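You operate a simulated robot arm through the tools that you are given. There is no shell and no other tool.

Carry out the task below with a simulated robot arm. There is one attempt and no reset: what you move stays moved.

Task
Froth the coffee: pour it into the coffee bowl and back, then stand the tumbler in the bowl.
Fine: set each one down on the bench after its pour. Set down upright: coffee tumbler.

The check looks at the end state, three seconds after you hand in, the way a careful person would. Anything else that was tipped, shoved, dropped, spilled or broken makes it a failure.

Robot
A 7-joint arm with a two-finger parallel gripper, fixed in place. Base frame: the origin is on the floor under the middle of its stand, x ahead of it, y to its left, z up. Units: m, rad, N and s.
With the tool pointing down near the work surface it reaches from about 0.26 to 0.7 m from the base axis. Its first joint turns from -2.897 to 2.897 rad. Payload 3.43 kg.
The tool frame sits at the grasp point between the pads (the TCP): z along the fingers, y along the line on which they close. The tips reach 0.03 m beyond it. The gripper opens to 0.094 m. The fingers are 0.028 m wide and 0.01 m thick; the gripper's body (0.05 by 0.096 m) begins 0.055 m behind the TCP.
Orientation is told as [roll, pitch, yaw] about the base's x, y, z axes, in that order, counted from this pose: with the fingers straight down and closing along the base's y, the tool's x points along the base's -x, its y along +y and its z along -z.

Tools
- The arm moves only by the tool arm_command. Its argument "commands" is a list of rows, each a list of 7 numbers: the shift along the tool's x, y, z in cm, then the turn, a rotation vector about the tool's x, y, z in rad, then the closure, from 0 (fully open) to 1 (shut). In form: [[dx, dy, dz, ax, ay, az, hand], ...]. A call has 1 to 20 rows; each row is the pose to reach, as a shift and turn from the pose commanded when the call began, along the tool's axes at that moment. Rows are played at 5 a second. More than 0.05 m and 0.15 rad between two rows, or a gripper value outside its range, and nothing of the call is played. Where a pose cannot be reached the arm comes as near as it can. A force on the tool above 40 N (or 10 N above the force at the start of the call, whichever is more), or a blocked arm, ends the call early, and 0.2 s more pass. Each finger travels about 0.108 m/s and halts on what it meets, pressing with about 36 N; the grip force reading is that of the motor and also rises with nothing between the fingers. The clock runs only during rows and for 0.2 s after the last one: add rows that repeat a pose to give the fingers time. The reply holds the time, the measured pose of the TCP, the force on the tool along the base axes, the opening and the grip force, in the units named above and with some noise, with the torque about the TCP (base axes, N m) and any sound that the robot's microphone picked up.
- Cameras (640 x 400 px; columns grow to the right, rows downward): "scene" is fixed at [0.2209, -0.4996, 1.5404]; the picture's right is [0.65, -0.76, 0.00], its down [-0.50, -0.43, -0.75] and it looks along [0.57, 0.49, -0.66] (base axes); focal length 324 px, centre (320, 200). "wrist" rides on the gripper at [0.076, 0.014, -0.102] in the tool frame; the picture's right is [-0.18, 0.98, 0.00], its down [-0.75, -0.14, -0.64] and it looks along [-0.63, -0.12, 0.77] (tool axes); focal length 243 px, centre (320, 200). There is no depth. A picture from a camera that has moved, and an enlarged one, comes with that camera's place and axes in the base frame and with its lens.
- camera(camera): a new picture of that camera. The clock stands still meanwhile.
- lift_body(by): moves the trunk up (or, below 0, down) by that many m; the arm rides with it, the base frame stays. It gives what a move gives, with no picture.
- zoom(camera, box): a new picture of the part [left, top, right, bottom] of that camera's present view, enlarged. The clock stands still meanwhile.
- close_job(): hands the job in; it is judged then, once.

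Nothing tells you positions but the pictures and the camera data. Unless the task says otherwise, let go and move clear before handing in.

The tools are called as a command line: name --pt "numbers of a row" for each row, then --argument value for the rest, lists and objects as JSON in quotes. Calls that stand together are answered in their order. arm_command: Moves the arm, as the interface text tells. Its arguments: {"type":"object","properties":{"commands":{"type":"array"}},"required":["commands"]} The other tools are called the same way: lift_body (by) moves the trunk up or down; camera (camera) takes a picture; zoom (camera, box) takes an enlarged picture of a part of a camera's view; close_job () hands the job in.

At the start:

```text
time: 0.0
tcp_pos: [0.4289, -0.0146, 1.1724]
tool_rot: [-0.001, 0.001, -0.001]
wrist_force: [-0.2, 0.0, 0.0]
torque: [0.02, 0.0, 0.0]
grip_width: 0.0938
grip_force: 0.0
trunk travel left (down, up): [-0.225, 0.365]
```

scene: 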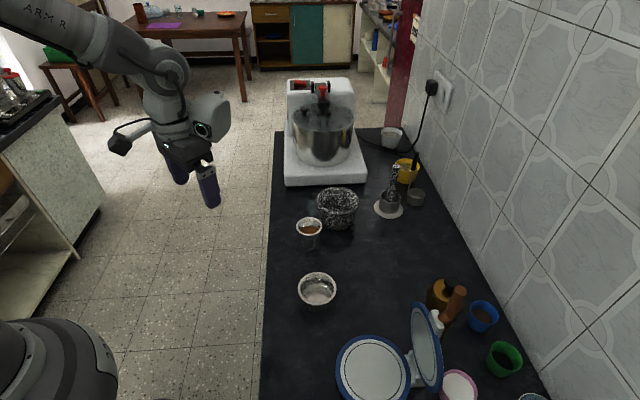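
wrist: 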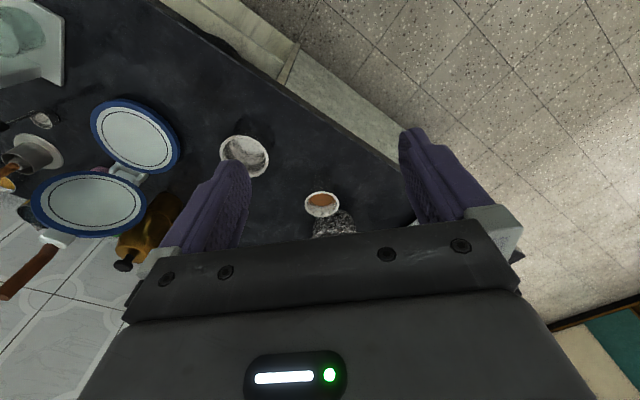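

I see a dark bench with a small tumbler of brown coffee, an empty metal bowl nearer the camera, and a mortar, mixer, press and other things around them. I'll look closer before moving.

zoom --camera "scene" --box '[260, 180, 420, 320]'

zoom --camera "scene" --box '[280, 200, 360, 250]'

zoom --camera "scene" --box '[280, 260, 360, 310]'

zoom --camera "wrist" --box '[200, 110, 400, 250]'

```text
2.86 times, centred on (340, 250) of scene
camera zoom: at [0.2209, -0.4996, 1.5404], right [0.65, -0.76, 0.0], down [-0.5, -0.43, -0.75], along [0.57, 0.49, -0.66], focal length 926 px, centre (263, 57)
```

zoom: 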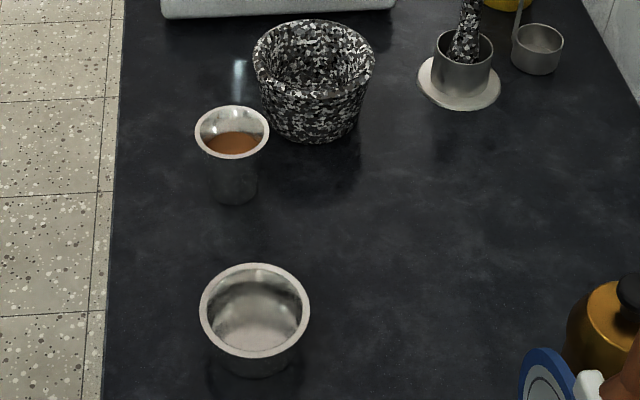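

```text
8.00 times, centred on (320, 225) of scene
camera zoom: at [0.2209, -0.4996, 1.5404], right [0.65, -0.76, 0.0], down [-0.5, -0.43, -0.75], along [0.57, 0.49, -0.66], focal length 2594 px, centre (320, 0)
```

zoom: 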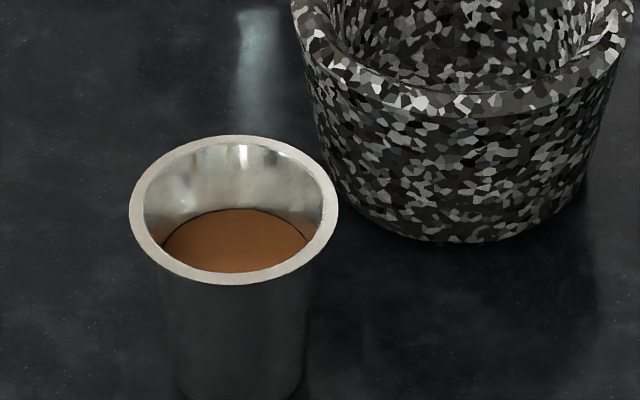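

```text
8.00 times, centred on (320, 285) of scene
camera zoom: at [0.2209, -0.4996, 1.5404], right [0.65, -0.76, 0.0], down [-0.5, -0.43, -0.75], along [0.57, 0.49, -0.66], focal length 2594 px, centre (320, -480)
```

zoom: 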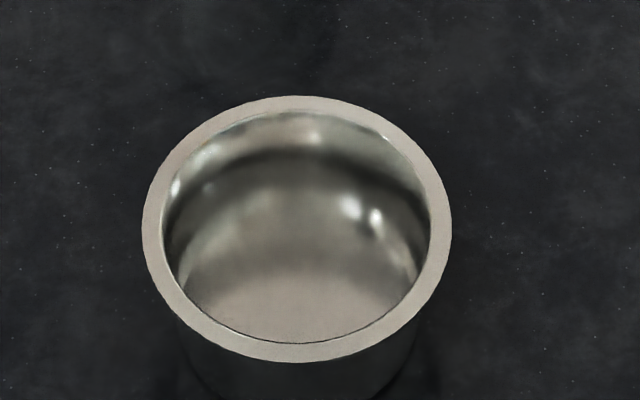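

```text
2.86 times, centred on (300, 180) of wrist
camera zoom: at [0.3515, 0.0008, 1.2746], right [0.18, 0.98, 0.0], down [0.75, -0.14, 0.64], along [0.63, -0.12, -0.77], focal length 693 px, centre (377, 257)
```

zoom: 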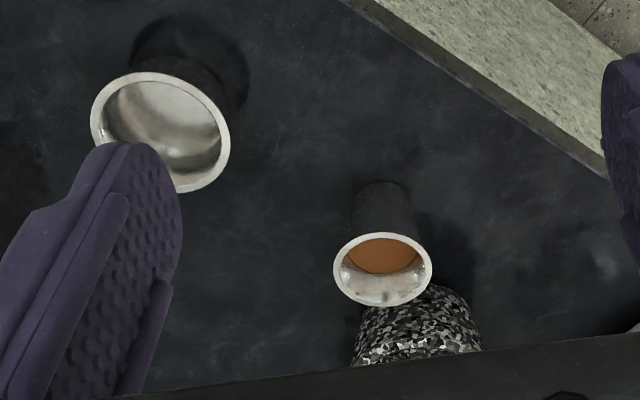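

I take the tumbler's rim to be centred near (0.687, -0.059, 0.88), about 7.4 cm across. The bowl's rim is near (0.565, -0.195, 0.844), about 9.6 cm across, on a bench at about z 0.80 whose front edge runs at 45°. Next I'll bring the wrist camera closer, turned to look straight into the bench.

arm_command --pt "0.5 -1.0 3 0 0 0.13 0" --pt "1 -2 6 0 0 0.26 0" --pt "1.5 -3 9 0 0 0.39 0" --pt "2 -4 12 0 0 0.52 0" --pt "2.5 -5 15 0 0 0.65 0" --pt "3 -6 18 0 0 0.785 0" --pt "3 -6 18 0 0 0.785 0"

camera --camera "wrist"

camera --camera "scene"

```text
time: 1.6
tcp_pos: [0.3988, -0.0753, 0.9906]
tool_rot: [0.001, 0.0, -0.786]
wrist_force: [-0.6, 0.4, -0.4]
torque: [0.0, -0.02, 0.01]
grip_width: 0.0941
grip_force: 0.0
trunk travel left (down, up): [-0.225, 0.365]
```

```text
taken
camera wrist: at [0.3546, -0.0107, 1.0935], right [0.83, 0.56, 0.0], down [0.43, -0.63, 0.64], along [0.36, -0.53, -0.77], focal length 243 px, centre (320, 200)
```

wrist: 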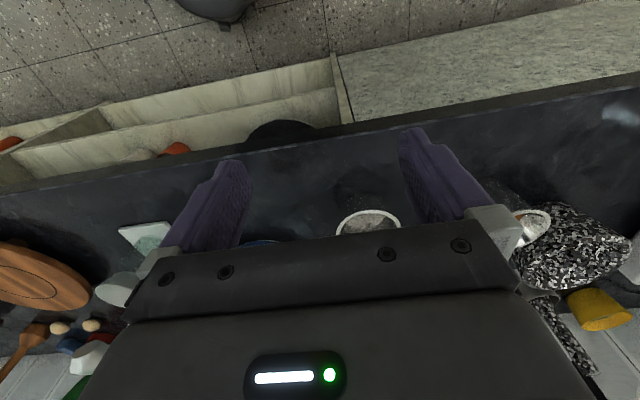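

```text
taken
```

scene: 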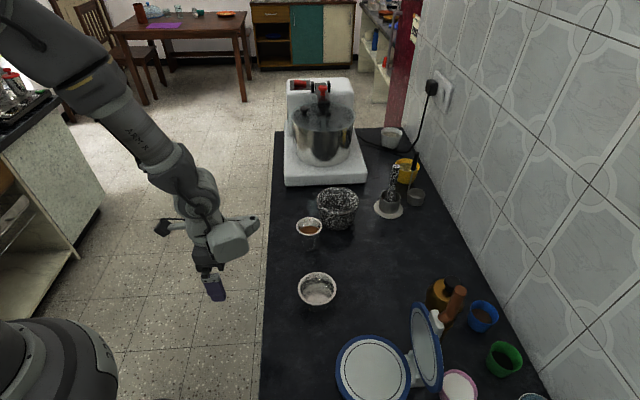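

The palm hides the far side of the bench from the wrist camera. I'll lower and pitch the hand up to see the bowl and tumbler more from the side.

arm_command --pt "0 0 1 0 -0.125 0 0" --pt "0 0 2 0 -0.25 0 0" --pt "0 0 3 0 -0.375 0 0" --pt "0 0 4 0 -0.5 0 0" --pt "0 0 4 0 -0.5 0 0"

camera --camera "wrist"

```text
time: 2.8
tcp_pos: [0.3977, -0.0728, 0.9518]
tool_rot: [0.0, -0.499, -0.785]
wrist_force: [0.7, 0.5, 0.3]
torque: [0.0, -0.03, 0.0]
grip_width: 0.094
grip_force: 0.0
trunk travel left (down, up): [-0.225, 0.365]
```

```text
taken
camera wrist: at [0.3246, 0.0198, 1.0053], right [0.81, 0.58, 0.09], down [0.15, -0.35, 0.93], along [0.57, -0.74, -0.37], focal length 243 px, centre (320, 200)
```

wrist: 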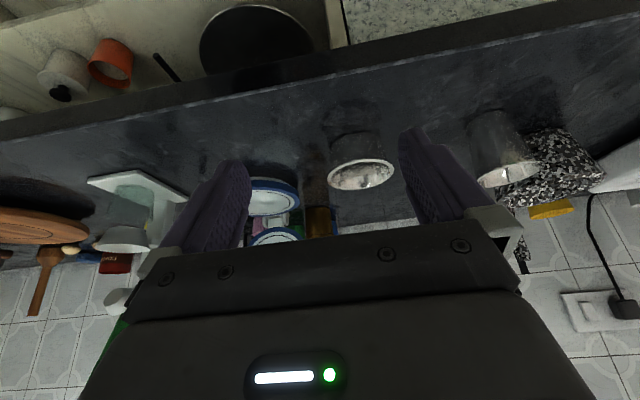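

zoom --camera "wrist" --box '[310, 85, 410, 205]'

zoom --camera "wrist" --box '[450, 85, 600, 215]'

```text
3.33 times, centred on (360, 145) of wrist
camera zoom: at [0.3246, 0.0198, 1.0053], right [0.81, 0.58, 0.09], down [0.15, -0.35, 0.93], along [0.57, -0.74, -0.37], focal length 809 px, centre (187, 383)
```

zoom: 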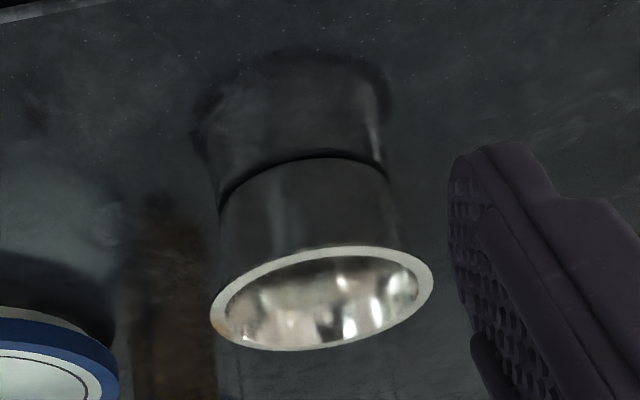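

```text
3.08 times, centred on (525, 150) of wrist
camera zoom: at [0.3246, 0.0198, 1.0053], right [0.81, 0.58, 0.09], down [0.15, -0.35, 0.93], along [0.57, -0.74, -0.37], focal length 746 px, centre (-311, 354)
```

zoom: 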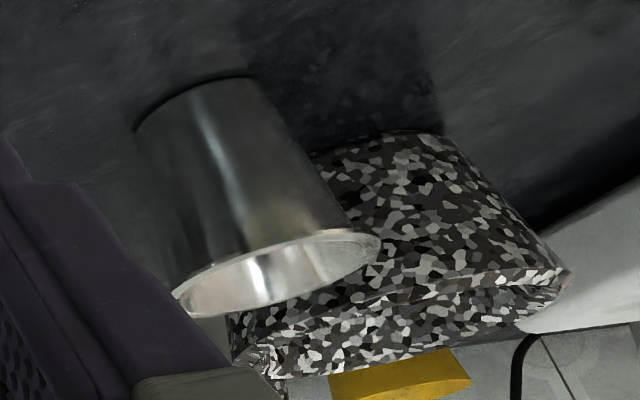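

The bowl has a flange lip about 9.6 cm across over a narrower body of about 8 cm, so it must be gripped from the side, under the lip. I'll roll the hand 180° in free air so the camera ends up on top, ready for a near-horizontal approach.

arm_command --pt "0 0 0 0 0 -0.145 0" --pt "0 0 0 0 0 -0.29 0" --pt "0 0 0 0 0 -0.435 0" --pt "0 0 0 0 0 -0.58 0" --pt "0 0 0 0 0 -0.725 0" --pt "0 0 0 0 0 -0.87 0" --pt "0 0 0 0 0 -1.015 0" --pt "0 0 0 0 0 -1.16 0" --pt "0 0 0 0 0 -1.305 0" --pt "0 0 0 0 0 -1.45 0" --pt "0 0 0 0 0 -1.595 0" --pt "0 0 0 0 0 -1.74 0" --pt "0 0 0 0 0 -1.885 0" --pt "0 0 0 0 0 -2.03 0" --pt "0 0 0 0 0 -2.175 0" --pt "0 0 0 0 0 -2.32 0" --pt "0 0 0 0 0 -2.465 0" --pt "0 0 0 0 0 -2.61 0" --pt "0 0 0 0 0 -2.755 0" --pt "0 0 0 0 0 -2.9 0"

arm_command --pt "0 0 0 0 0 -0.12 0" --pt "0 0 0 0 0 -0.2416 0" --pt "0 0 0 0 0 -0.2416 0"

camera --camera "scene"

camera --camera "wrist"

```text
time: 7.0
tcp_pos: [0.3971, -0.072, 0.9532]
tool_rot: [-0.129, 0.485, 2.085]
wrist_force: [1.0, -0.3, 0.4]
torque: [-0.03, 0.04, 0.0]
grip_width: 0.0942
grip_force: 0.1
trunk travel left (down, up): [-0.225, 0.365]
```

```text
time: 7.8
tcp_pos: [0.3986, -0.0727, 0.9539]
tool_rot: [0.0, 0.5, 2.358]
wrist_force: [0.2, -0.4, 0.1]
torque: [0.0, -0.03, -0.02]
grip_width: 0.0941
grip_force: 0.0
trunk travel left (down, up): [-0.225, 0.365]
```

```text
taken
```

scene: 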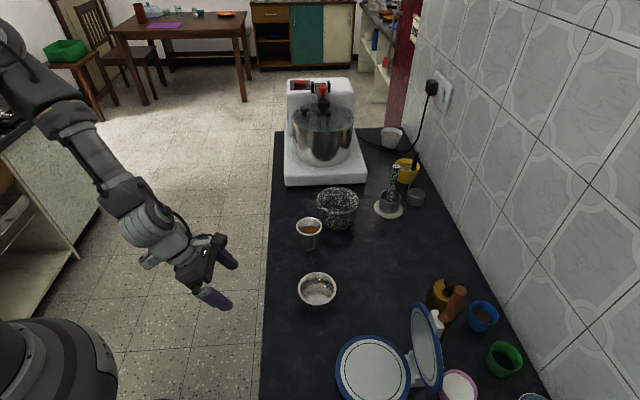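

```text
taken
camera wrist: at [0.4006, -0.0959, 1.0789], right [-0.81, -0.58, -0.09], down [-0.59, 0.78, 0.2], along [-0.05, 0.21, -0.98], focal length 243 px, centre (320, 200)
```

wrist: 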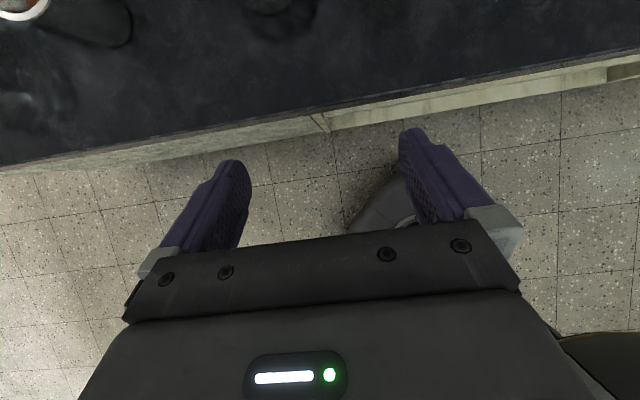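

The flip worked. Next I'll pitch the hand close to horizontal and move it to a standoff in front of the tumbler, still in free air, to check that the arm can reach this kind of pose.

arm_command --pt "0.85 -2.67 0.46 0 0.106 0 0" --pt "1.7 -5.34 0.92 0 0.212 0 0" --pt "2.55 -8.0 1.38 0 0.318 0 0" --pt "3.4 -10.67 1.84 0 0.425 0 0" --pt "4.2 -13.34 2.3 0 0.531 0 0" --pt "5.1 -16.0 2.77 0 0.637 0 0" --pt "5.9 -18.7 3.23 0 0.744 0 0" --pt "6.76 -21.35 3.69 0 0.85 0 0" --pt "6.76 -21.35 3.69 0 0.85 0 0"

camera --camera "scene"

camera --camera "wrist"

```text
time: 9.8
tcp_pos: [0.6037, 0.0237, 0.953]
tool_rot: [0.0, 1.349, 2.355]
wrist_force: [0.5, 0.5, 0.2]
torque: [-0.01, 0.02, -0.01]
grip_width: 0.0941
grip_force: 0.1
trunk travel left (down, up): [-0.225, 0.365]
```

```text
taken
```

scene: 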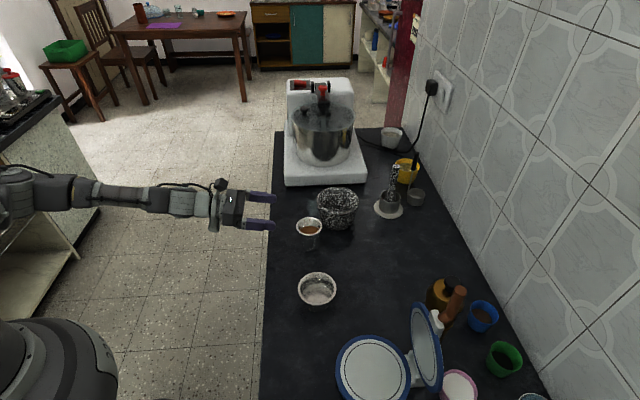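

```text
taken
camera wrist: at [0.5337, 0.0725, 1.049], right [-0.72, -0.67, -0.18], down [-0.46, 0.66, -0.6], along [0.52, -0.35, -0.78], focal length 243 px, centre (320, 200)
```

wrist: 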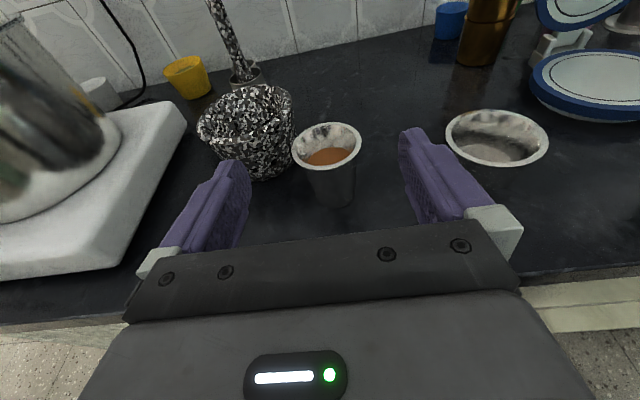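

The arm reaches this pose well, and the wrist view is upright and clear. I'll measure the tumbler, mortar and bowl again from here.

zoom --camera "wrist" --box '[270, 100, 390, 220]'

zoom --camera "wrist" --box '[430, 90, 570, 180]'

zoom --camera "wrist" --box '[180, 70, 340, 220]'

```text
3.33 times, centred on (330, 160) of wrist
camera zoom: at [0.5337, 0.0725, 1.049], right [-0.72, -0.67, -0.18], down [-0.46, 0.66, -0.6], along [0.52, -0.35, -0.78], focal length 809 px, centre (287, 333)
```

zoom: 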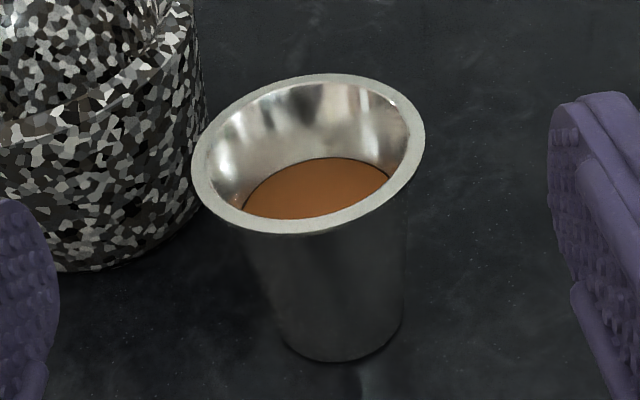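

```text
4.44 times, centred on (500, 135) of wrist
camera zoom: at [0.5337, 0.0725, 1.049], right [-0.72, -0.67, -0.18], down [-0.46, 0.66, -0.6], along [0.52, -0.35, -0.78], focal length 1078 px, centre (-480, 489)
```

zoom: 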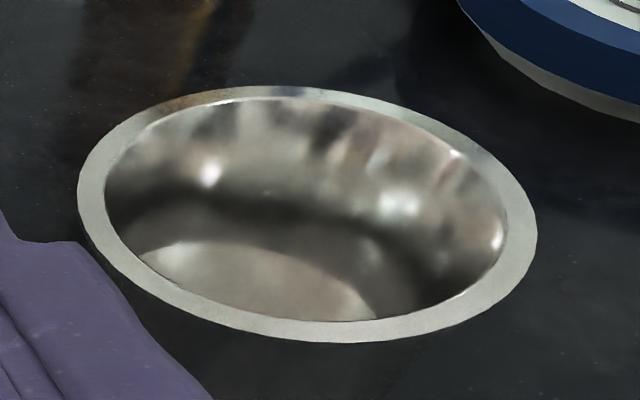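

```text
2.67 times, centred on (260, 145) of wrist
camera zoom: at [0.5337, 0.0725, 1.049], right [-0.72, -0.67, -0.18], down [-0.46, 0.66, -0.6], along [0.52, -0.35, -0.78], focal length 647 px, centre (480, 347)
```

zoom: 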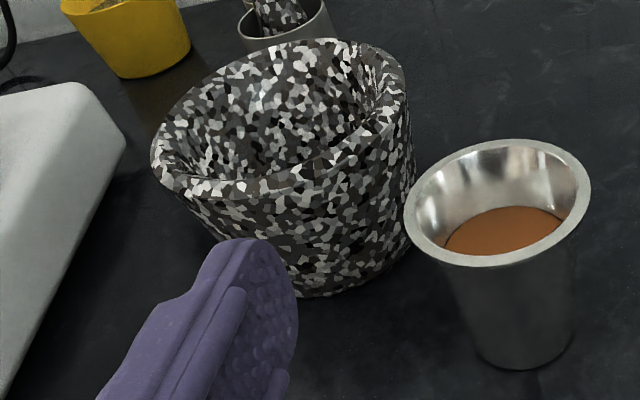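

From this view the tumbler's axis is near e=0.445, d=0.529, where e runs along the bench edge and d into the bench. The bowl is near e=0.260, d=0.538, and the mortar rim near e=0.55, d=0.62. I'll go down to grip height at the standoff and look before moving in.

arm_command --pt "-2.56 0 0.58 0 0 0 0" --pt "-5.12 0 1.16 0 0 0 0" --pt "-7.68 -0.05 1.74 0 0 0 0" --pt "-10.24 -0.1 2.31 0 0 0 0" --pt "-10.24 -0.1 2.31 0 0 0 0"

camera --camera "wrist"

camera --camera "scene"

```text
time: 11.0
tcp_pos: [0.6045, 0.0264, 0.848]
tool_rot: [0.002, 1.348, 2.358]
wrist_force: [0.5, -0.5, -0.3]
torque: [0.01, 0.03, -0.02]
grip_width: 0.0939
grip_force: 0.0
trunk travel left (down, up): [-0.225, 0.365]
```

```text
taken
camera wrist: at [0.5358, 0.0752, 0.9446], right [-0.72, -0.67, -0.18], down [-0.46, 0.66, -0.59], along [0.51, -0.35, -0.78], focal length 243 px, centre (320, 200)
```

wrist: 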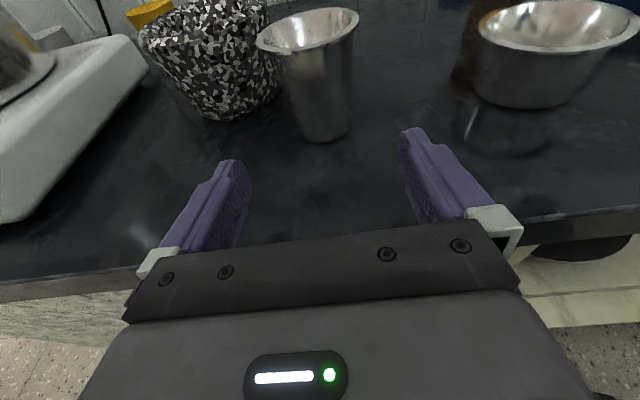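

```text
taken
```

scene: 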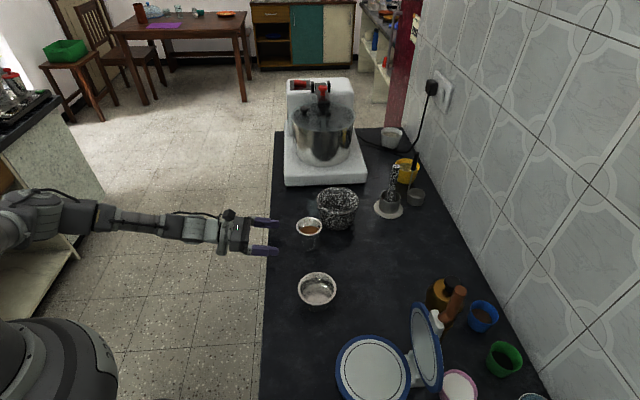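

The fingers straddle the tumbler at the right height. I'll advance straight in, then close gently and check.

arm_command --pt "0.5 0 2.22 0 0 0 0" --pt "1.0 0 4.44 0 0 0 0" --pt "1.5 0 6.66 0 0 0 0" --pt "2.0 0 8.88 0 0 0 0" --pt "2.5 0 11.09 0 0 0 0" --pt "2.5 0 11.09 0 0 0 0"

camera --camera "wrist"

zoom --camera "scene" --box '[240, 180, 400, 280]'

```text
time: 12.1
tcp_pos: [0.6703, -0.0396, 0.8465]
tool_rot: [0.024, 1.345, 2.385]
wrist_force: [-16.7, 4.2, 8.7]
torque: [1.05, 1.16, 1.54]
grip_width: 0.094
grip_force: 0.0
trunk travel left (down, up): [-0.225, 0.365]
stopped in row 5: the force on the tool passed its limit at 63 N (the readings are from after the stop); the commanded pose is now the measured one
```

```text
taken
camera wrist: at [0.6007, 0.0093, 0.9432], right [-0.72, -0.67, -0.17], down [-0.47, 0.66, -0.59], along [0.51, -0.35, -0.79], focal length 243 px, centre (320, 200)
```

wrist: 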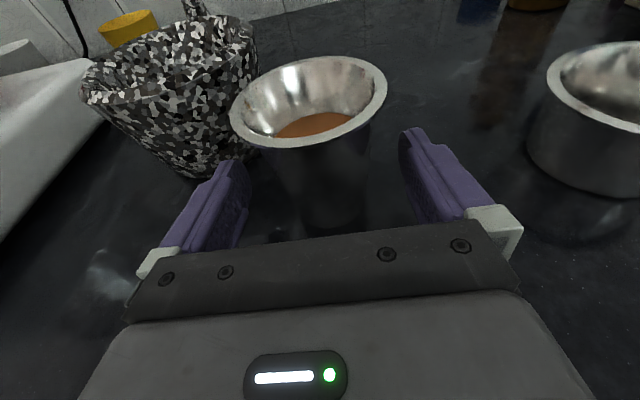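

```text
4.00 times, centred on (320, 230) of scene
camera zoom: at [0.2209, -0.4996, 1.5404], right [0.65, -0.76, 0.0], down [-0.5, -0.43, -0.75], along [0.57, 0.49, -0.66], focal length 1297 px, centre (320, 80)
```

zoom: 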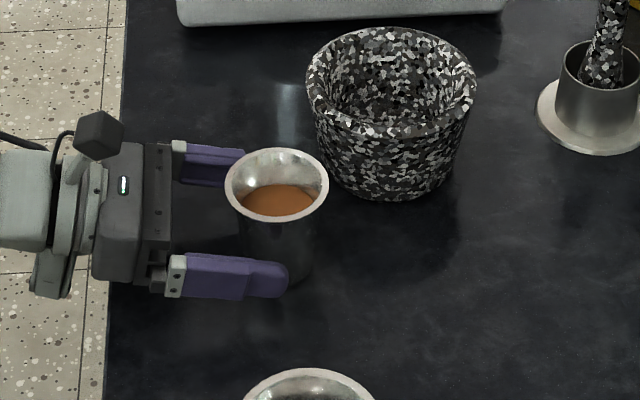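

Something other than the tumbler stopped the advance. The force and torque fit a contact about 10 cm behind the TCP and 4.5 cm below it, which is the bench edge against the gripper's underside. I'll look closer before moving.

zoom --camera "scene" --box '[235, 195, 315, 260]'

zoom --camera "scene" --box '[0, 150, 280, 300]'

zoom --camera "wrist" --box '[220, 40, 420, 240]'

```text
6.15 times, centred on (275, 228) of scene
camera zoom: at [0.2209, -0.4996, 1.5404], right [0.65, -0.76, 0.0], down [-0.5, -0.43, -0.75], along [0.57, 0.49, -0.66], focal length 1995 px, centre (597, 31)
```

zoom: 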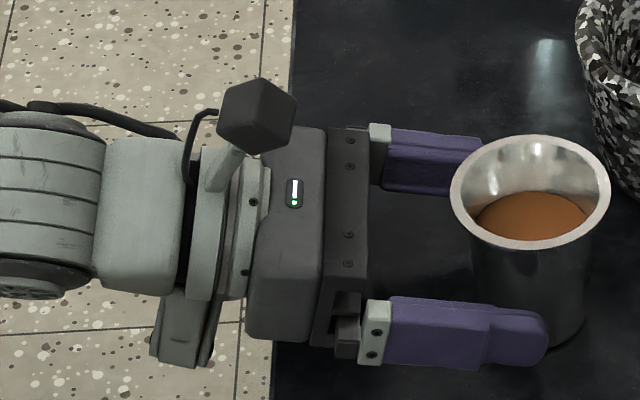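

```text
2.29 times, centred on (140, 225) of scene
camera zoom: at [0.2209, -0.4996, 1.5404], right [0.65, -0.76, 0.0], down [-0.5, -0.43, -0.75], along [0.57, 0.49, -0.66], focal length 741 px, centre (731, 143)
```

zoom: 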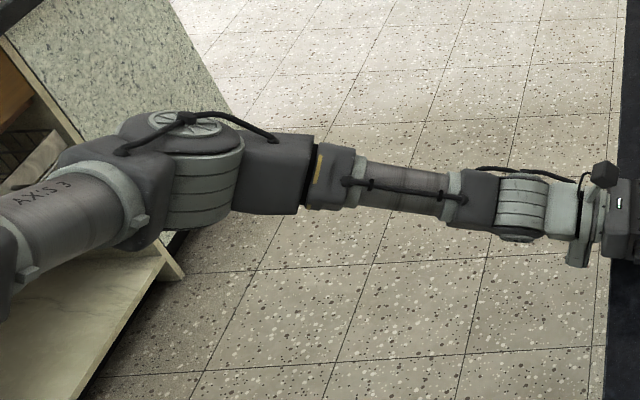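

```text
2.00 times, centred on (320, 140) of wrist
camera zoom: at [0.6007, 0.0093, 0.9432], right [-0.72, -0.67, -0.17], down [-0.47, 0.66, -0.59], along [0.51, -0.35, -0.79], focal length 485 px, centre (320, 320)
```

zoom: 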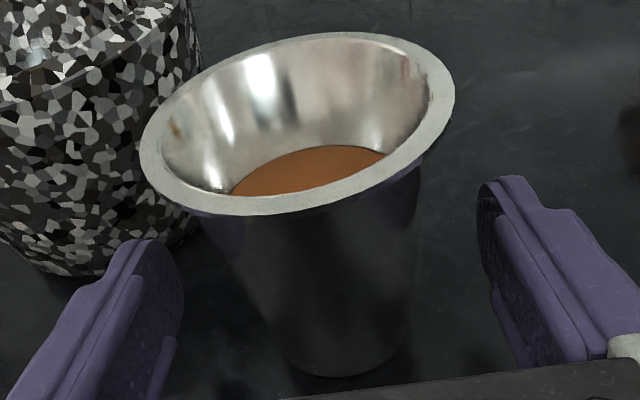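

The mount under the gripper grazed the bench edge, and the tumbler hasn't been touched. I'll back out, pitch the hand to about 20° below horizontal for clearance, and come in slightly higher.

arm_command --pt "0.2 0 -1.5 0 0 0 0" --pt "0.2 0 -3 0 0 0 0" --pt "0 0 -4.6 0 -0.06 0 0" --pt "-0.175 0 -6.12 0 -0.125 0 0" --pt "-0.175 0 -6.12 0 -0.125 0 0"

camera --camera "wrist"

zoom --camera "scene" --box '[240, 180, 400, 280]'

```text
time: 13.3
tcp_pos: [0.6302, 0.0021, 0.8577]
tool_rot: [0.017, 1.22, 2.375]
wrist_force: [0.5, 0.5, 0.2]
torque: [0.01, 0.03, -0.01]
grip_width: 0.0939
grip_force: 0.0
trunk travel left (down, up): [-0.225, 0.365]
```

```text
taken
camera wrist: at [0.5704, 0.0421, 0.9652], right [-0.74, -0.65, -0.17], down [-0.51, 0.71, -0.49], along [0.44, -0.27, -0.86], focal length 243 px, centre (320, 200)
```

wrist: 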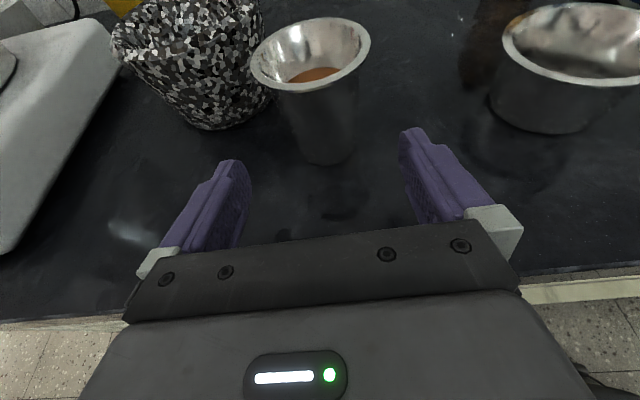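

```text
4.00 times, centred on (320, 230) of scene
camera zoom: at [0.2209, -0.4996, 1.5404], right [0.65, -0.76, 0.0], down [-0.5, -0.43, -0.75], along [0.57, 0.49, -0.66], focal length 1297 px, centre (320, 80)
```

zoom: 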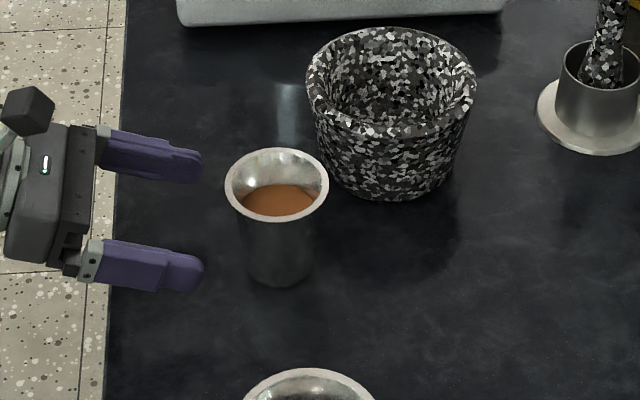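

The tumbler and its coffee are undisturbed. Before filling the bowl I'll draw it, while empty, about 7 cm closer to the bench edge, so a level side grip won't be blocked by the edge. I'm going above the bowl now, tool pointing down and fingers shut.

arm_command --pt "3.52 0 -1.29 0 -0.135 0 0" --pt "7.04 0 -2.58 0 -0.27 0 0" --pt "10.56 0 -3.87 0 -0.405 0 0" --pt "14.09 0 -5.15 0 -0.54 0 0.3" --pt "14.73 3.74 -3.39 0 -0.675 0 0.6" --pt "15.37 7.48 -1.64 0 -0.81 0 0.8" --pt "16.02 11.22 0.12 0 -0.945 0 1" --pt "16.66 14.96 1.87 0 -1.08 0 1" --pt "17.3 18.7 3.63 0 -1.22 0 1" --pt "17.3 18.7 3.63 0 -1.22 0 1"

camera --camera "wrist"

zoom --camera "scene" --box '[200, 180, 440, 330]'

```text
time: 15.5
tcp_pos: [0.5659, -0.1951, 1.0057]
tool_rot: [0.006, -0.002, 2.361]
wrist_force: [0.6, -0.3, 0.1]
torque: [0.0, 0.02, -0.02]
grip_width: 0.0
grip_force: 33.0
trunk travel left (down, up): [-0.225, 0.365]
```

```text
taken
camera wrist: at [0.6104, -0.2592, 1.1082], right [-0.82, -0.57, 0.0], down [-0.43, 0.63, 0.64], along [-0.37, 0.53, -0.77], focal length 243 px, centre (320, 200)
```

wrist: 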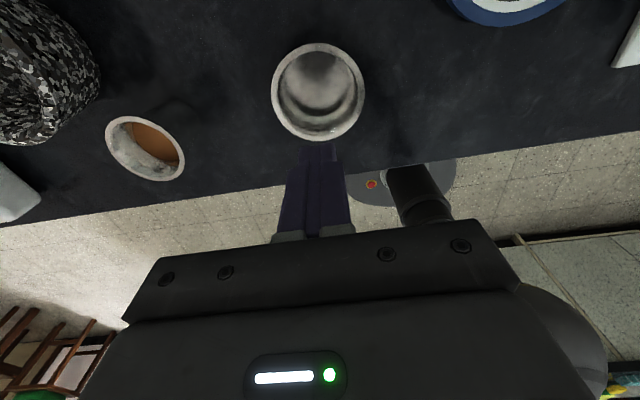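

```text
2.67 times, centred on (320, 255) of scene
camera zoom: at [0.2209, -0.4996, 1.5404], right [0.65, -0.76, 0.0], down [-0.5, -0.43, -0.75], along [0.57, 0.49, -0.66], focal length 865 px, centre (320, 53)
```

zoom: 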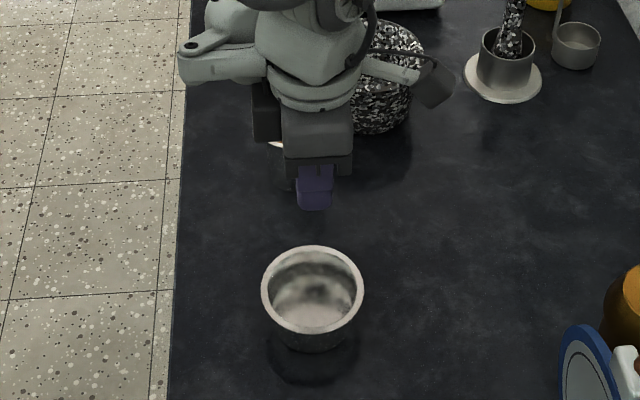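

The bowl is right under the closed fingers. I'll lower them inside it, stopping short of the floor.

arm_command --pt "0 0 4 0 0 0 1" --pt "0 0 8 0 0 0 1" --pt "0 0 11 0 0 0 1" --pt "0 0 13.5 0 0 0 1" --pt "0 0 15 0 0 0 1" --pt "0 0 16 0 0 0 1" --pt "0 0 16 0 0 0 1"

zoom --camera "scene" --box '[240, 220, 400, 320]'

camera --camera "wrist"

```text
time: 17.1
tcp_pos: [0.5628, -0.1958, 0.8473]
tool_rot: [0.005, 0.0, 2.36]
wrist_force: [-0.6, 0.1, 0.8]
torque: [0.03, -0.01, -0.02]
grip_width: 0.0
grip_force: 33.5
trunk travel left (down, up): [-0.225, 0.365]
```

```text
4.00 times, centred on (320, 270) of scene
camera zoom: at [0.2209, -0.4996, 1.5404], right [0.65, -0.76, 0.0], down [-0.5, -0.43, -0.75], along [0.57, 0.49, -0.66], focal length 1297 px, centre (320, -80)
```

zoom: 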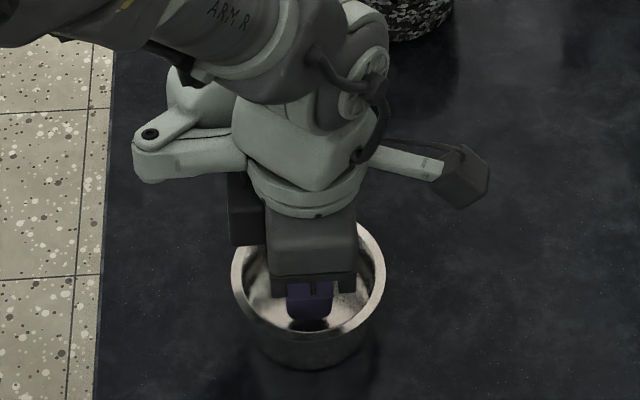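

```text
taken
camera wrist: at [0.6069, -0.2588, 0.9492], right [-0.82, -0.57, 0.0], down [-0.43, 0.63, 0.64], along [-0.37, 0.53, -0.77], focal length 243 px, centre (320, 200)
```

wrist: 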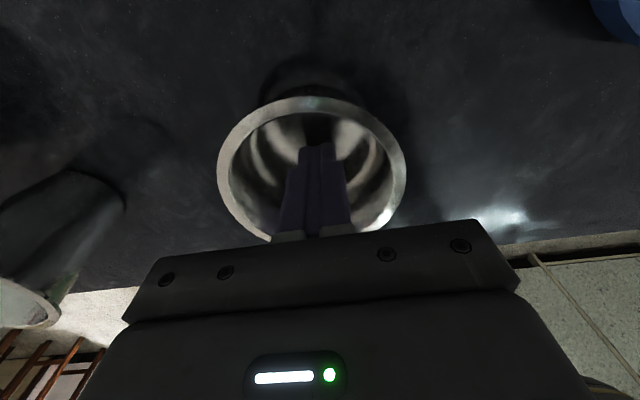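

The fingers are inside the bowl, clear of its floor and walls. Now I'll drag it slowly toward the edge.

arm_command --pt "-0.75 0 0 0 0 0 1" --pt "-1.5 0 0 0 0 0 1" --pt "-2.1 0 0 0 0 0 1" --pt "-2.6 0 0 0 0 0 1" --pt "-3.1 0 0 0 0 0 1" --pt "-3.6 0 0 0 0 0 1" --pt "-4.2 0 0 0 0 0 1" --pt "-4.9 0 0 0 0 0 1" --pt "-5.6 0 0 0 0 0 1" --pt "-6.3 0 0 0 0 0 1" --pt "-7.0 0 0 0 0 0 1" --pt "-7.6 0 0 0 0 0 1" --pt "-8.1 0 0 0 0 0 1" --pt "-8.5 0 0 0 0 0 1" --pt "-8.5 0 0 0 0 0 1"

zoom --camera "scene" --box '[240, 220, 400, 320]'

camera --camera "wrist"

```text
time: 20.3
tcp_pos: [0.5043, -0.1372, 0.8479]
tool_rot: [0.005, -0.001, 2.36]
wrist_force: [-0.1, 0.2, 0.9]
torque: [0.02, 0.01, -0.02]
grip_width: 0.0001
grip_force: 33.0
trunk travel left (down, up): [-0.225, 0.365]
```

```text
4.00 times, centred on (320, 270) of scene
camera zoom: at [0.2209, -0.4996, 1.5404], right [0.65, -0.76, 0.0], down [-0.5, -0.43, -0.75], along [0.57, 0.49, -0.66], focal length 1297 px, centre (320, -80)
```

zoom: 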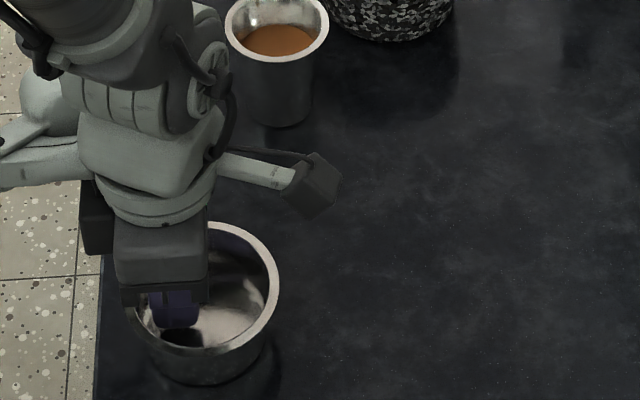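

```text
taken
camera wrist: at [0.548, -0.2003, 0.9501], right [-0.82, -0.57, 0.0], down [-0.43, 0.63, 0.64], along [-0.37, 0.53, -0.77], focal length 243 px, centre (320, 200)
```

wrist: 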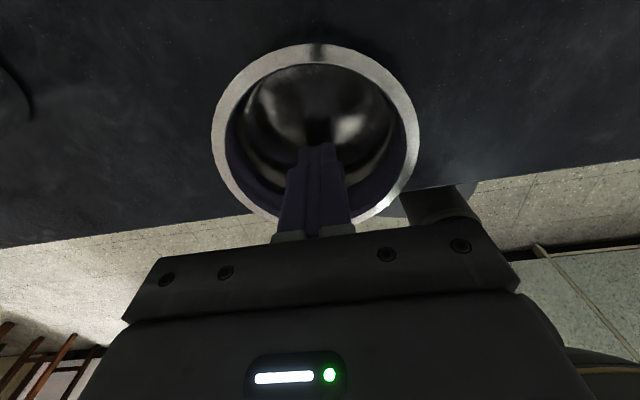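

The bowl slid smoothly to about d=0.48. One more centimetre, then I'll ease off the wall and lift out.

arm_command --pt "-0.5 0 0 0 0 0 1" --pt "-1.0 0 0 0 0 0 1" --pt "-1.0 0 0 0 0 0 1" --pt "0 0 0 0 0 0 1" --pt "1.2 0 0 0 0 0 1" --pt "1.5 0 -3 0 0 0 1" --pt "1.5 0 -7 0 0 0 1" --pt "1.5 0 -11 0 0 0 1" --pt "1.5 0 -15 0 0 0 0.6" --pt "1.5 0 -15 0 0 0 0"

camera --camera "wrist"

zoom --camera "scene" --box '[240, 220, 400, 320]'

```text
time: 22.5
tcp_pos: [0.5163, -0.1439, 0.9968]
tool_rot: [0.004, 0.0, 2.36]
wrist_force: [-0.1, 0.5, 0.4]
torque: [-0.04, 0.02, -0.02]
grip_width: 0.0943
grip_force: 0.2
trunk travel left (down, up): [-0.225, 0.365]
```

```text
taken
camera wrist: at [0.5604, -0.2068, 1.0999], right [-0.82, -0.57, 0.01], down [-0.43, 0.63, 0.64], along [-0.37, 0.53, -0.77], focal length 243 px, centre (320, 200)
```

wrist: 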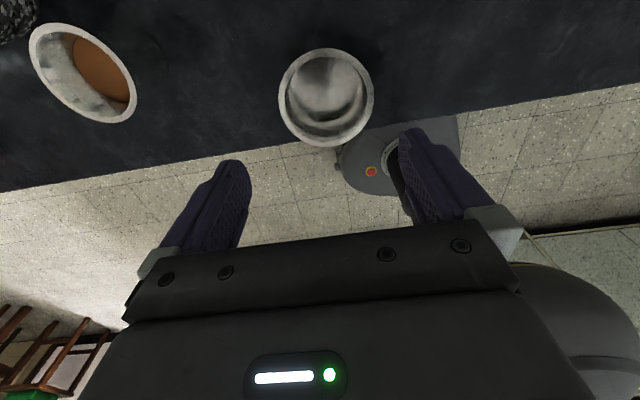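

```text
4.00 times, centred on (320, 270) of scene
camera zoom: at [0.2209, -0.4996, 1.5404], right [0.65, -0.76, 0.0], down [-0.5, -0.43, -0.75], along [0.57, 0.49, -0.66], focal length 1297 px, centre (320, -80)
```

zoom: 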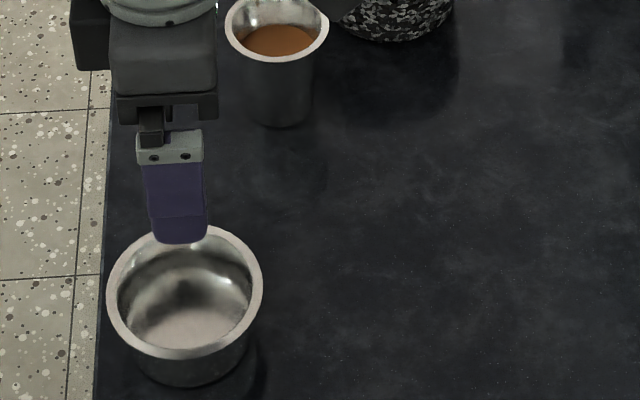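

The bowl now stands at about e=0.258, d=0.463. Next I return to the tumbler: standoff, then pitch to 20° below horizontal.

arm_command --pt "-0.52 -2.03 0.5 0 0.1357 0 0" --pt "-1.04 -4.06 1.0 0 0.2715 0 0" --pt "-1.57 -6.09 1.5 0 0.4072 0 0" --pt "-2.09 -8.12 2.0 0 0.543 0 0" --pt "-2.61 -10.15 2.5 0 0.6787 0 0" --pt "-3.13 -12.18 3.0 0 0.8145 0 0" --pt "-3.65 -14.21 3.6 0 0.95 0 0" --pt "-4.18 -16.24 4.1 0 1.086 0 0" --pt "-4.7 -18.27 4.7 0 1.2217 0 0" --pt "-4.7 -18.27 4.7 0 1.2217 0 0"

camera --camera "wrist"

```text
time: 24.7
tcp_pos: [0.6091, 0.0138, 0.9485]
tool_rot: [0.016, 1.222, 2.373]
wrist_force: [0.5, -0.2, -0.1]
torque: [0.0, 0.0, -0.02]
grip_width: 0.0941
grip_force: 0.1
trunk travel left (down, up): [-0.225, 0.365]
```

```text
taken
camera wrist: at [0.549, 0.0544, 1.0553], right [-0.74, -0.65, -0.17], down [-0.51, 0.7, -0.49], along [0.44, -0.28, -0.85], focal length 243 px, centre (320, 200)
```

wrist: 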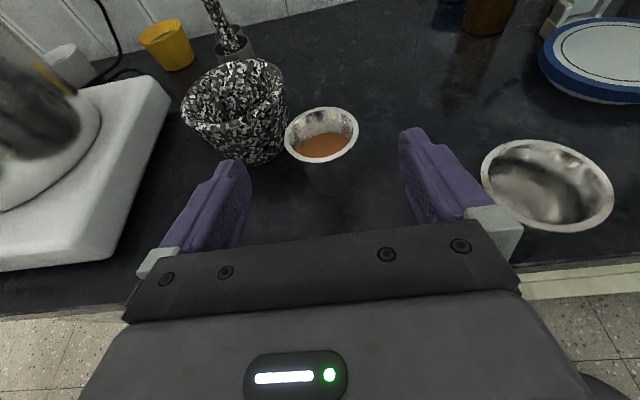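

I'm lined up to within a few millimetres. Down to grip height, then forward around the tumbler.

arm_command --pt "-2.27 -0.14 0.83 0 0 0 0" --pt "-4.54 -0.28 1.65 0 0 0 0" --pt "-6.8 -0.42 2.48 0 0 0 0" --pt "-9.07 -0.55 3.3 0 0 0 0" --pt "-9.07 -0.55 3.3 0 0 0 0" --pt "-8.3 -0.55 5.4 0 0 0 0" --pt "-7.6 -0.55 7.4 0 0 0 0" --pt "-6.9 -0.55 9.3 0 0 0 0" --pt "-6.2 -0.55 11.2 0 0 0 0" --pt "-5.6 -0.55 12.84 0 0 0 0" --pt "-5.6 -0.55 12.84 0 0 0 0"

camera --camera "wrist"

zoom --camera "scene" --box '[240, 180, 400, 280]'

```text
time: 27.1
tcp_pos: [0.6845, -0.0533, 0.8516]
tool_rot: [0.017, 1.221, 2.376]
wrist_force: [0.9, 0.3, 0.6]
torque: [-0.02, 0.01, -0.04]
grip_width: 0.0942
grip_force: 0.0
trunk travel left (down, up): [-0.225, 0.365]
```

```text
taken
camera wrist: at [0.6248, -0.0132, 0.9586], right [-0.74, -0.65, -0.17], down [-0.51, 0.7, -0.49], along [0.44, -0.27, -0.86], focal length 243 px, centre (320, 200)
```

wrist: 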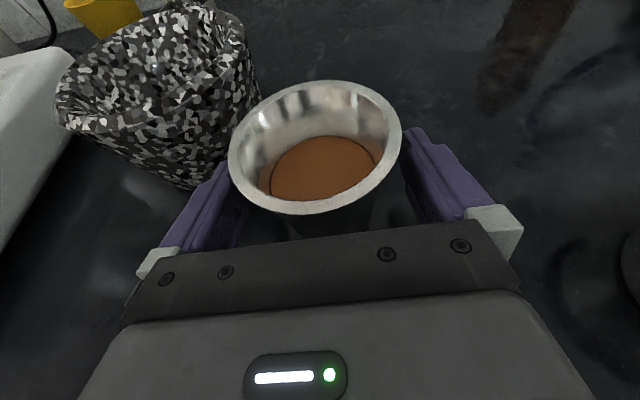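

```text
4.00 times, centred on (320, 230) of scene
camera zoom: at [0.2209, -0.4996, 1.5404], right [0.65, -0.76, 0.0], down [-0.5, -0.43, -0.75], along [0.57, 0.49, -0.66], focal length 1297 px, centre (320, 80)
```

zoom: 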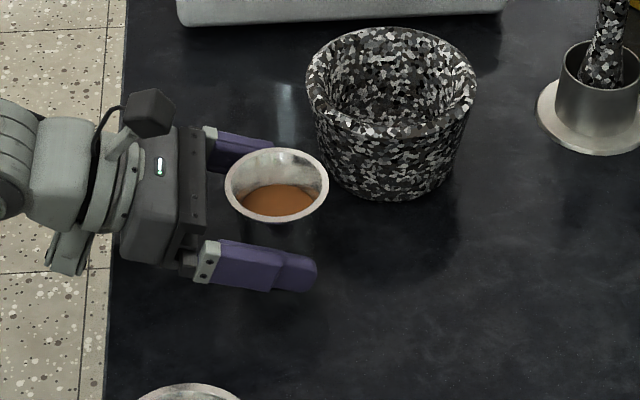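

The tumbler sits between the fingers with nothing else touched. I'm closing gradually.

arm_command --pt "0 0 0 0 0 0 0.1" --pt "0 0 0 0 0 0 0.2" --pt "0 0 0 0 0 0 0.26" --pt "0 0 0 0 0 0 0.32" --pt "0 0 0 0 0 0 0.38" --pt "0 0 0 0 0 0 0.44" --pt "0 0 0 0 0 0 0.5" --pt "0 0 0 0 0 0 0.6" --pt "0 0 0 0 0 0 0.8" --pt "0 0 0 0 0 0 1" --pt "0 0 0 0 0 0 1"

camera --camera "wrist"

zoom --camera "scene" --box '[240, 180, 400, 280]'

```text
time: 29.5
tcp_pos: [0.684, -0.0532, 0.8513]
tool_rot: [0.014, 1.221, 2.375]
wrist_force: [0.5, -0.3, 0.8]
torque: [0.0, -0.04, 0.03]
grip_width: 0.0578
grip_force: 35.9
trunk travel left (down, up): [-0.225, 0.365]
```

```text
taken
camera wrist: at [0.6246, -0.013, 0.9588], right [-0.74, -0.65, -0.17], down [-0.51, 0.7, -0.49], along [0.44, -0.27, -0.86], focal length 243 px, centre (320, 200)
```

wrist: 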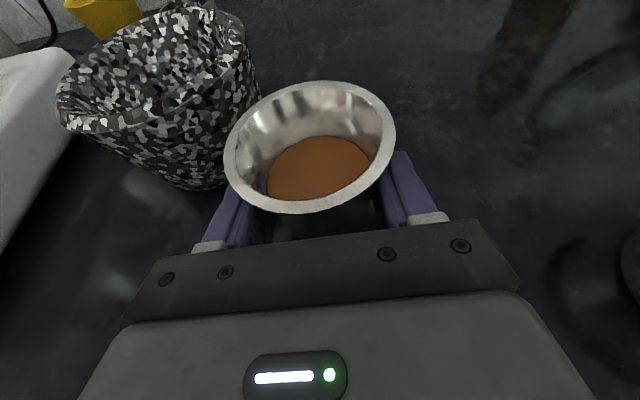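

```text
4.00 times, centred on (320, 230) of scene
camera zoom: at [0.2209, -0.4996, 1.5404], right [0.65, -0.76, 0.0], down [-0.5, -0.43, -0.75], along [0.57, 0.49, -0.66], focal length 1297 px, centre (320, 80)
```

zoom: 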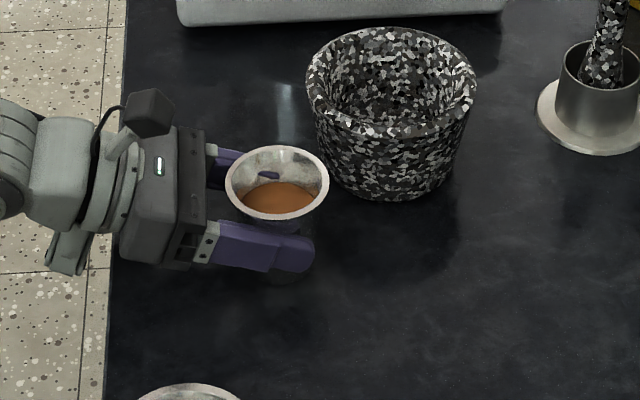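

Grip confirmed: 5.8 cm wide at 36 N. I'll lift the tumbler gently straight up.

arm_command --pt "0.47 0 -0.17 0 0 0 1" --pt "1.41 0 -0.51 0 0 0 1" --pt "2.82 0 -1.02 0 0 0 1" --pt "4.7 0 -1.71 0 0 0 1" --pt "6.3 0 -2.29 0 0 0 1" --pt "7.38 0 -2.68 0 0 0 1" --pt "7.38 0 -2.68 0 0 0 1"

camera --camera "wrist"

zoom --camera "scene" --box '[220, 160, 380, 260]'

```text
time: 31.1
tcp_pos: [0.6838, -0.0518, 0.9316]
tool_rot: [0.014, 1.223, 2.375]
wrist_force: [0.1, 0.2, -1.7]
torque: [0.0, -0.02, 0.01]
grip_width: 0.0576
grip_force: 35.9
trunk travel left (down, up): [-0.225, 0.365]
```

```text
taken
camera wrist: at [0.6244, -0.0125, 1.0389], right [-0.74, -0.65, -0.17], down [-0.51, 0.7, -0.49], along [0.44, -0.28, -0.86], focal length 243 px, centre (320, 200)
```

wrist: 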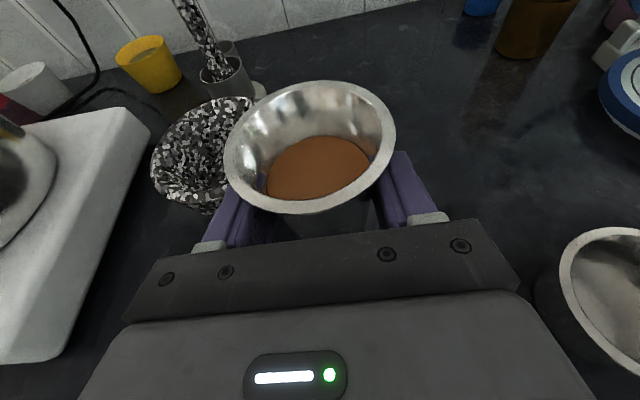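

```text
4.00 times, centred on (300, 210) of scene
camera zoom: at [0.2209, -0.4996, 1.5404], right [0.65, -0.76, 0.0], down [-0.5, -0.43, -0.75], along [0.57, 0.49, -0.66], focal length 1297 px, centre (400, 160)
```

zoom: 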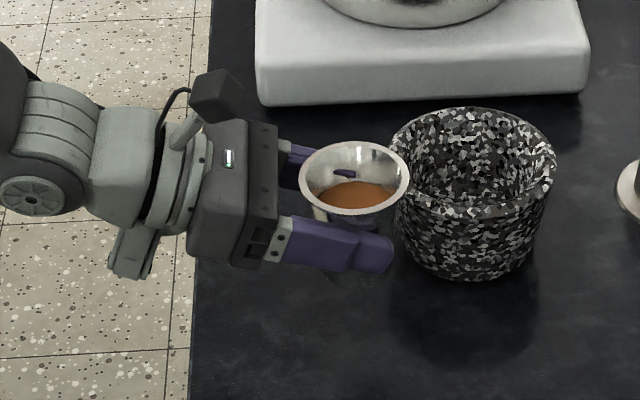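

The tumbler is lifted, upright, with the coffee still in it. I'm carrying it level and slowly to the spot beside and above the bowl.

arm_command --pt "-0.09 0.6 -0.25 0 0 0 1" --pt "-0.26 1.7 -0.71 0 0 0 1" --pt "-0.48 3.1 -1.3 0 0 0 1" --pt "-0.71 4.6 -1.94 0 0 0 1" --pt "-0.94 6.1 -2.57 0 0 0 1" --pt "-1.17 7.6 -3.2 0 0 0 1" --pt "-1.4 9.1 -3.83 0 0 0 1" --pt "-1.62 10.6 -4.46 0 0 0 1" --pt "-1.85 12.1 -5.09 0 0 0 1" --pt "-2.05 13.4 -5.64 0 0 0 1" --pt "-2.17 14.2 -5.97 0 0 0 1" --pt "-2.21 14.43 -6.07 0 0 0 1" --pt "-2.21 14.43 -6.07 0 0 0 1"

camera --camera "wrist"

zoom --camera "scene" --box '[220, 200, 380, 300]'

```text
time: 33.9
tcp_pos: [0.5397, -0.1092, 0.932]
tool_rot: [0.014, 1.222, 2.373]
wrist_force: [-0.5, -0.4, -1.5]
torque: [0.02, 0.02, 0.0]
grip_width: 0.0576
grip_force: 35.9
trunk travel left (down, up): [-0.225, 0.365]
```

```text
taken
camera wrist: at [0.4788, -0.0697, 1.0388], right [-0.74, -0.65, -0.17], down [-0.51, 0.7, -0.49], along [0.44, -0.27, -0.86], focal length 243 px, centre (320, 200)
```

wrist: 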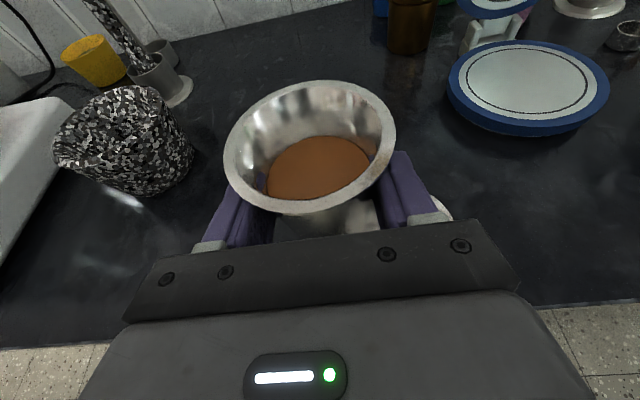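

```text
4.00 times, centred on (300, 250) of scene
camera zoom: at [0.2209, -0.4996, 1.5404], right [0.65, -0.76, 0.0], down [-0.5, -0.43, -0.75], along [0.57, 0.49, -0.66], focal length 1297 px, centre (400, 0)
```

zoom: 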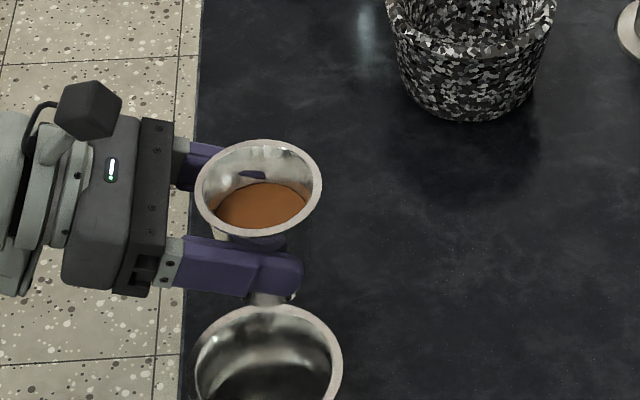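

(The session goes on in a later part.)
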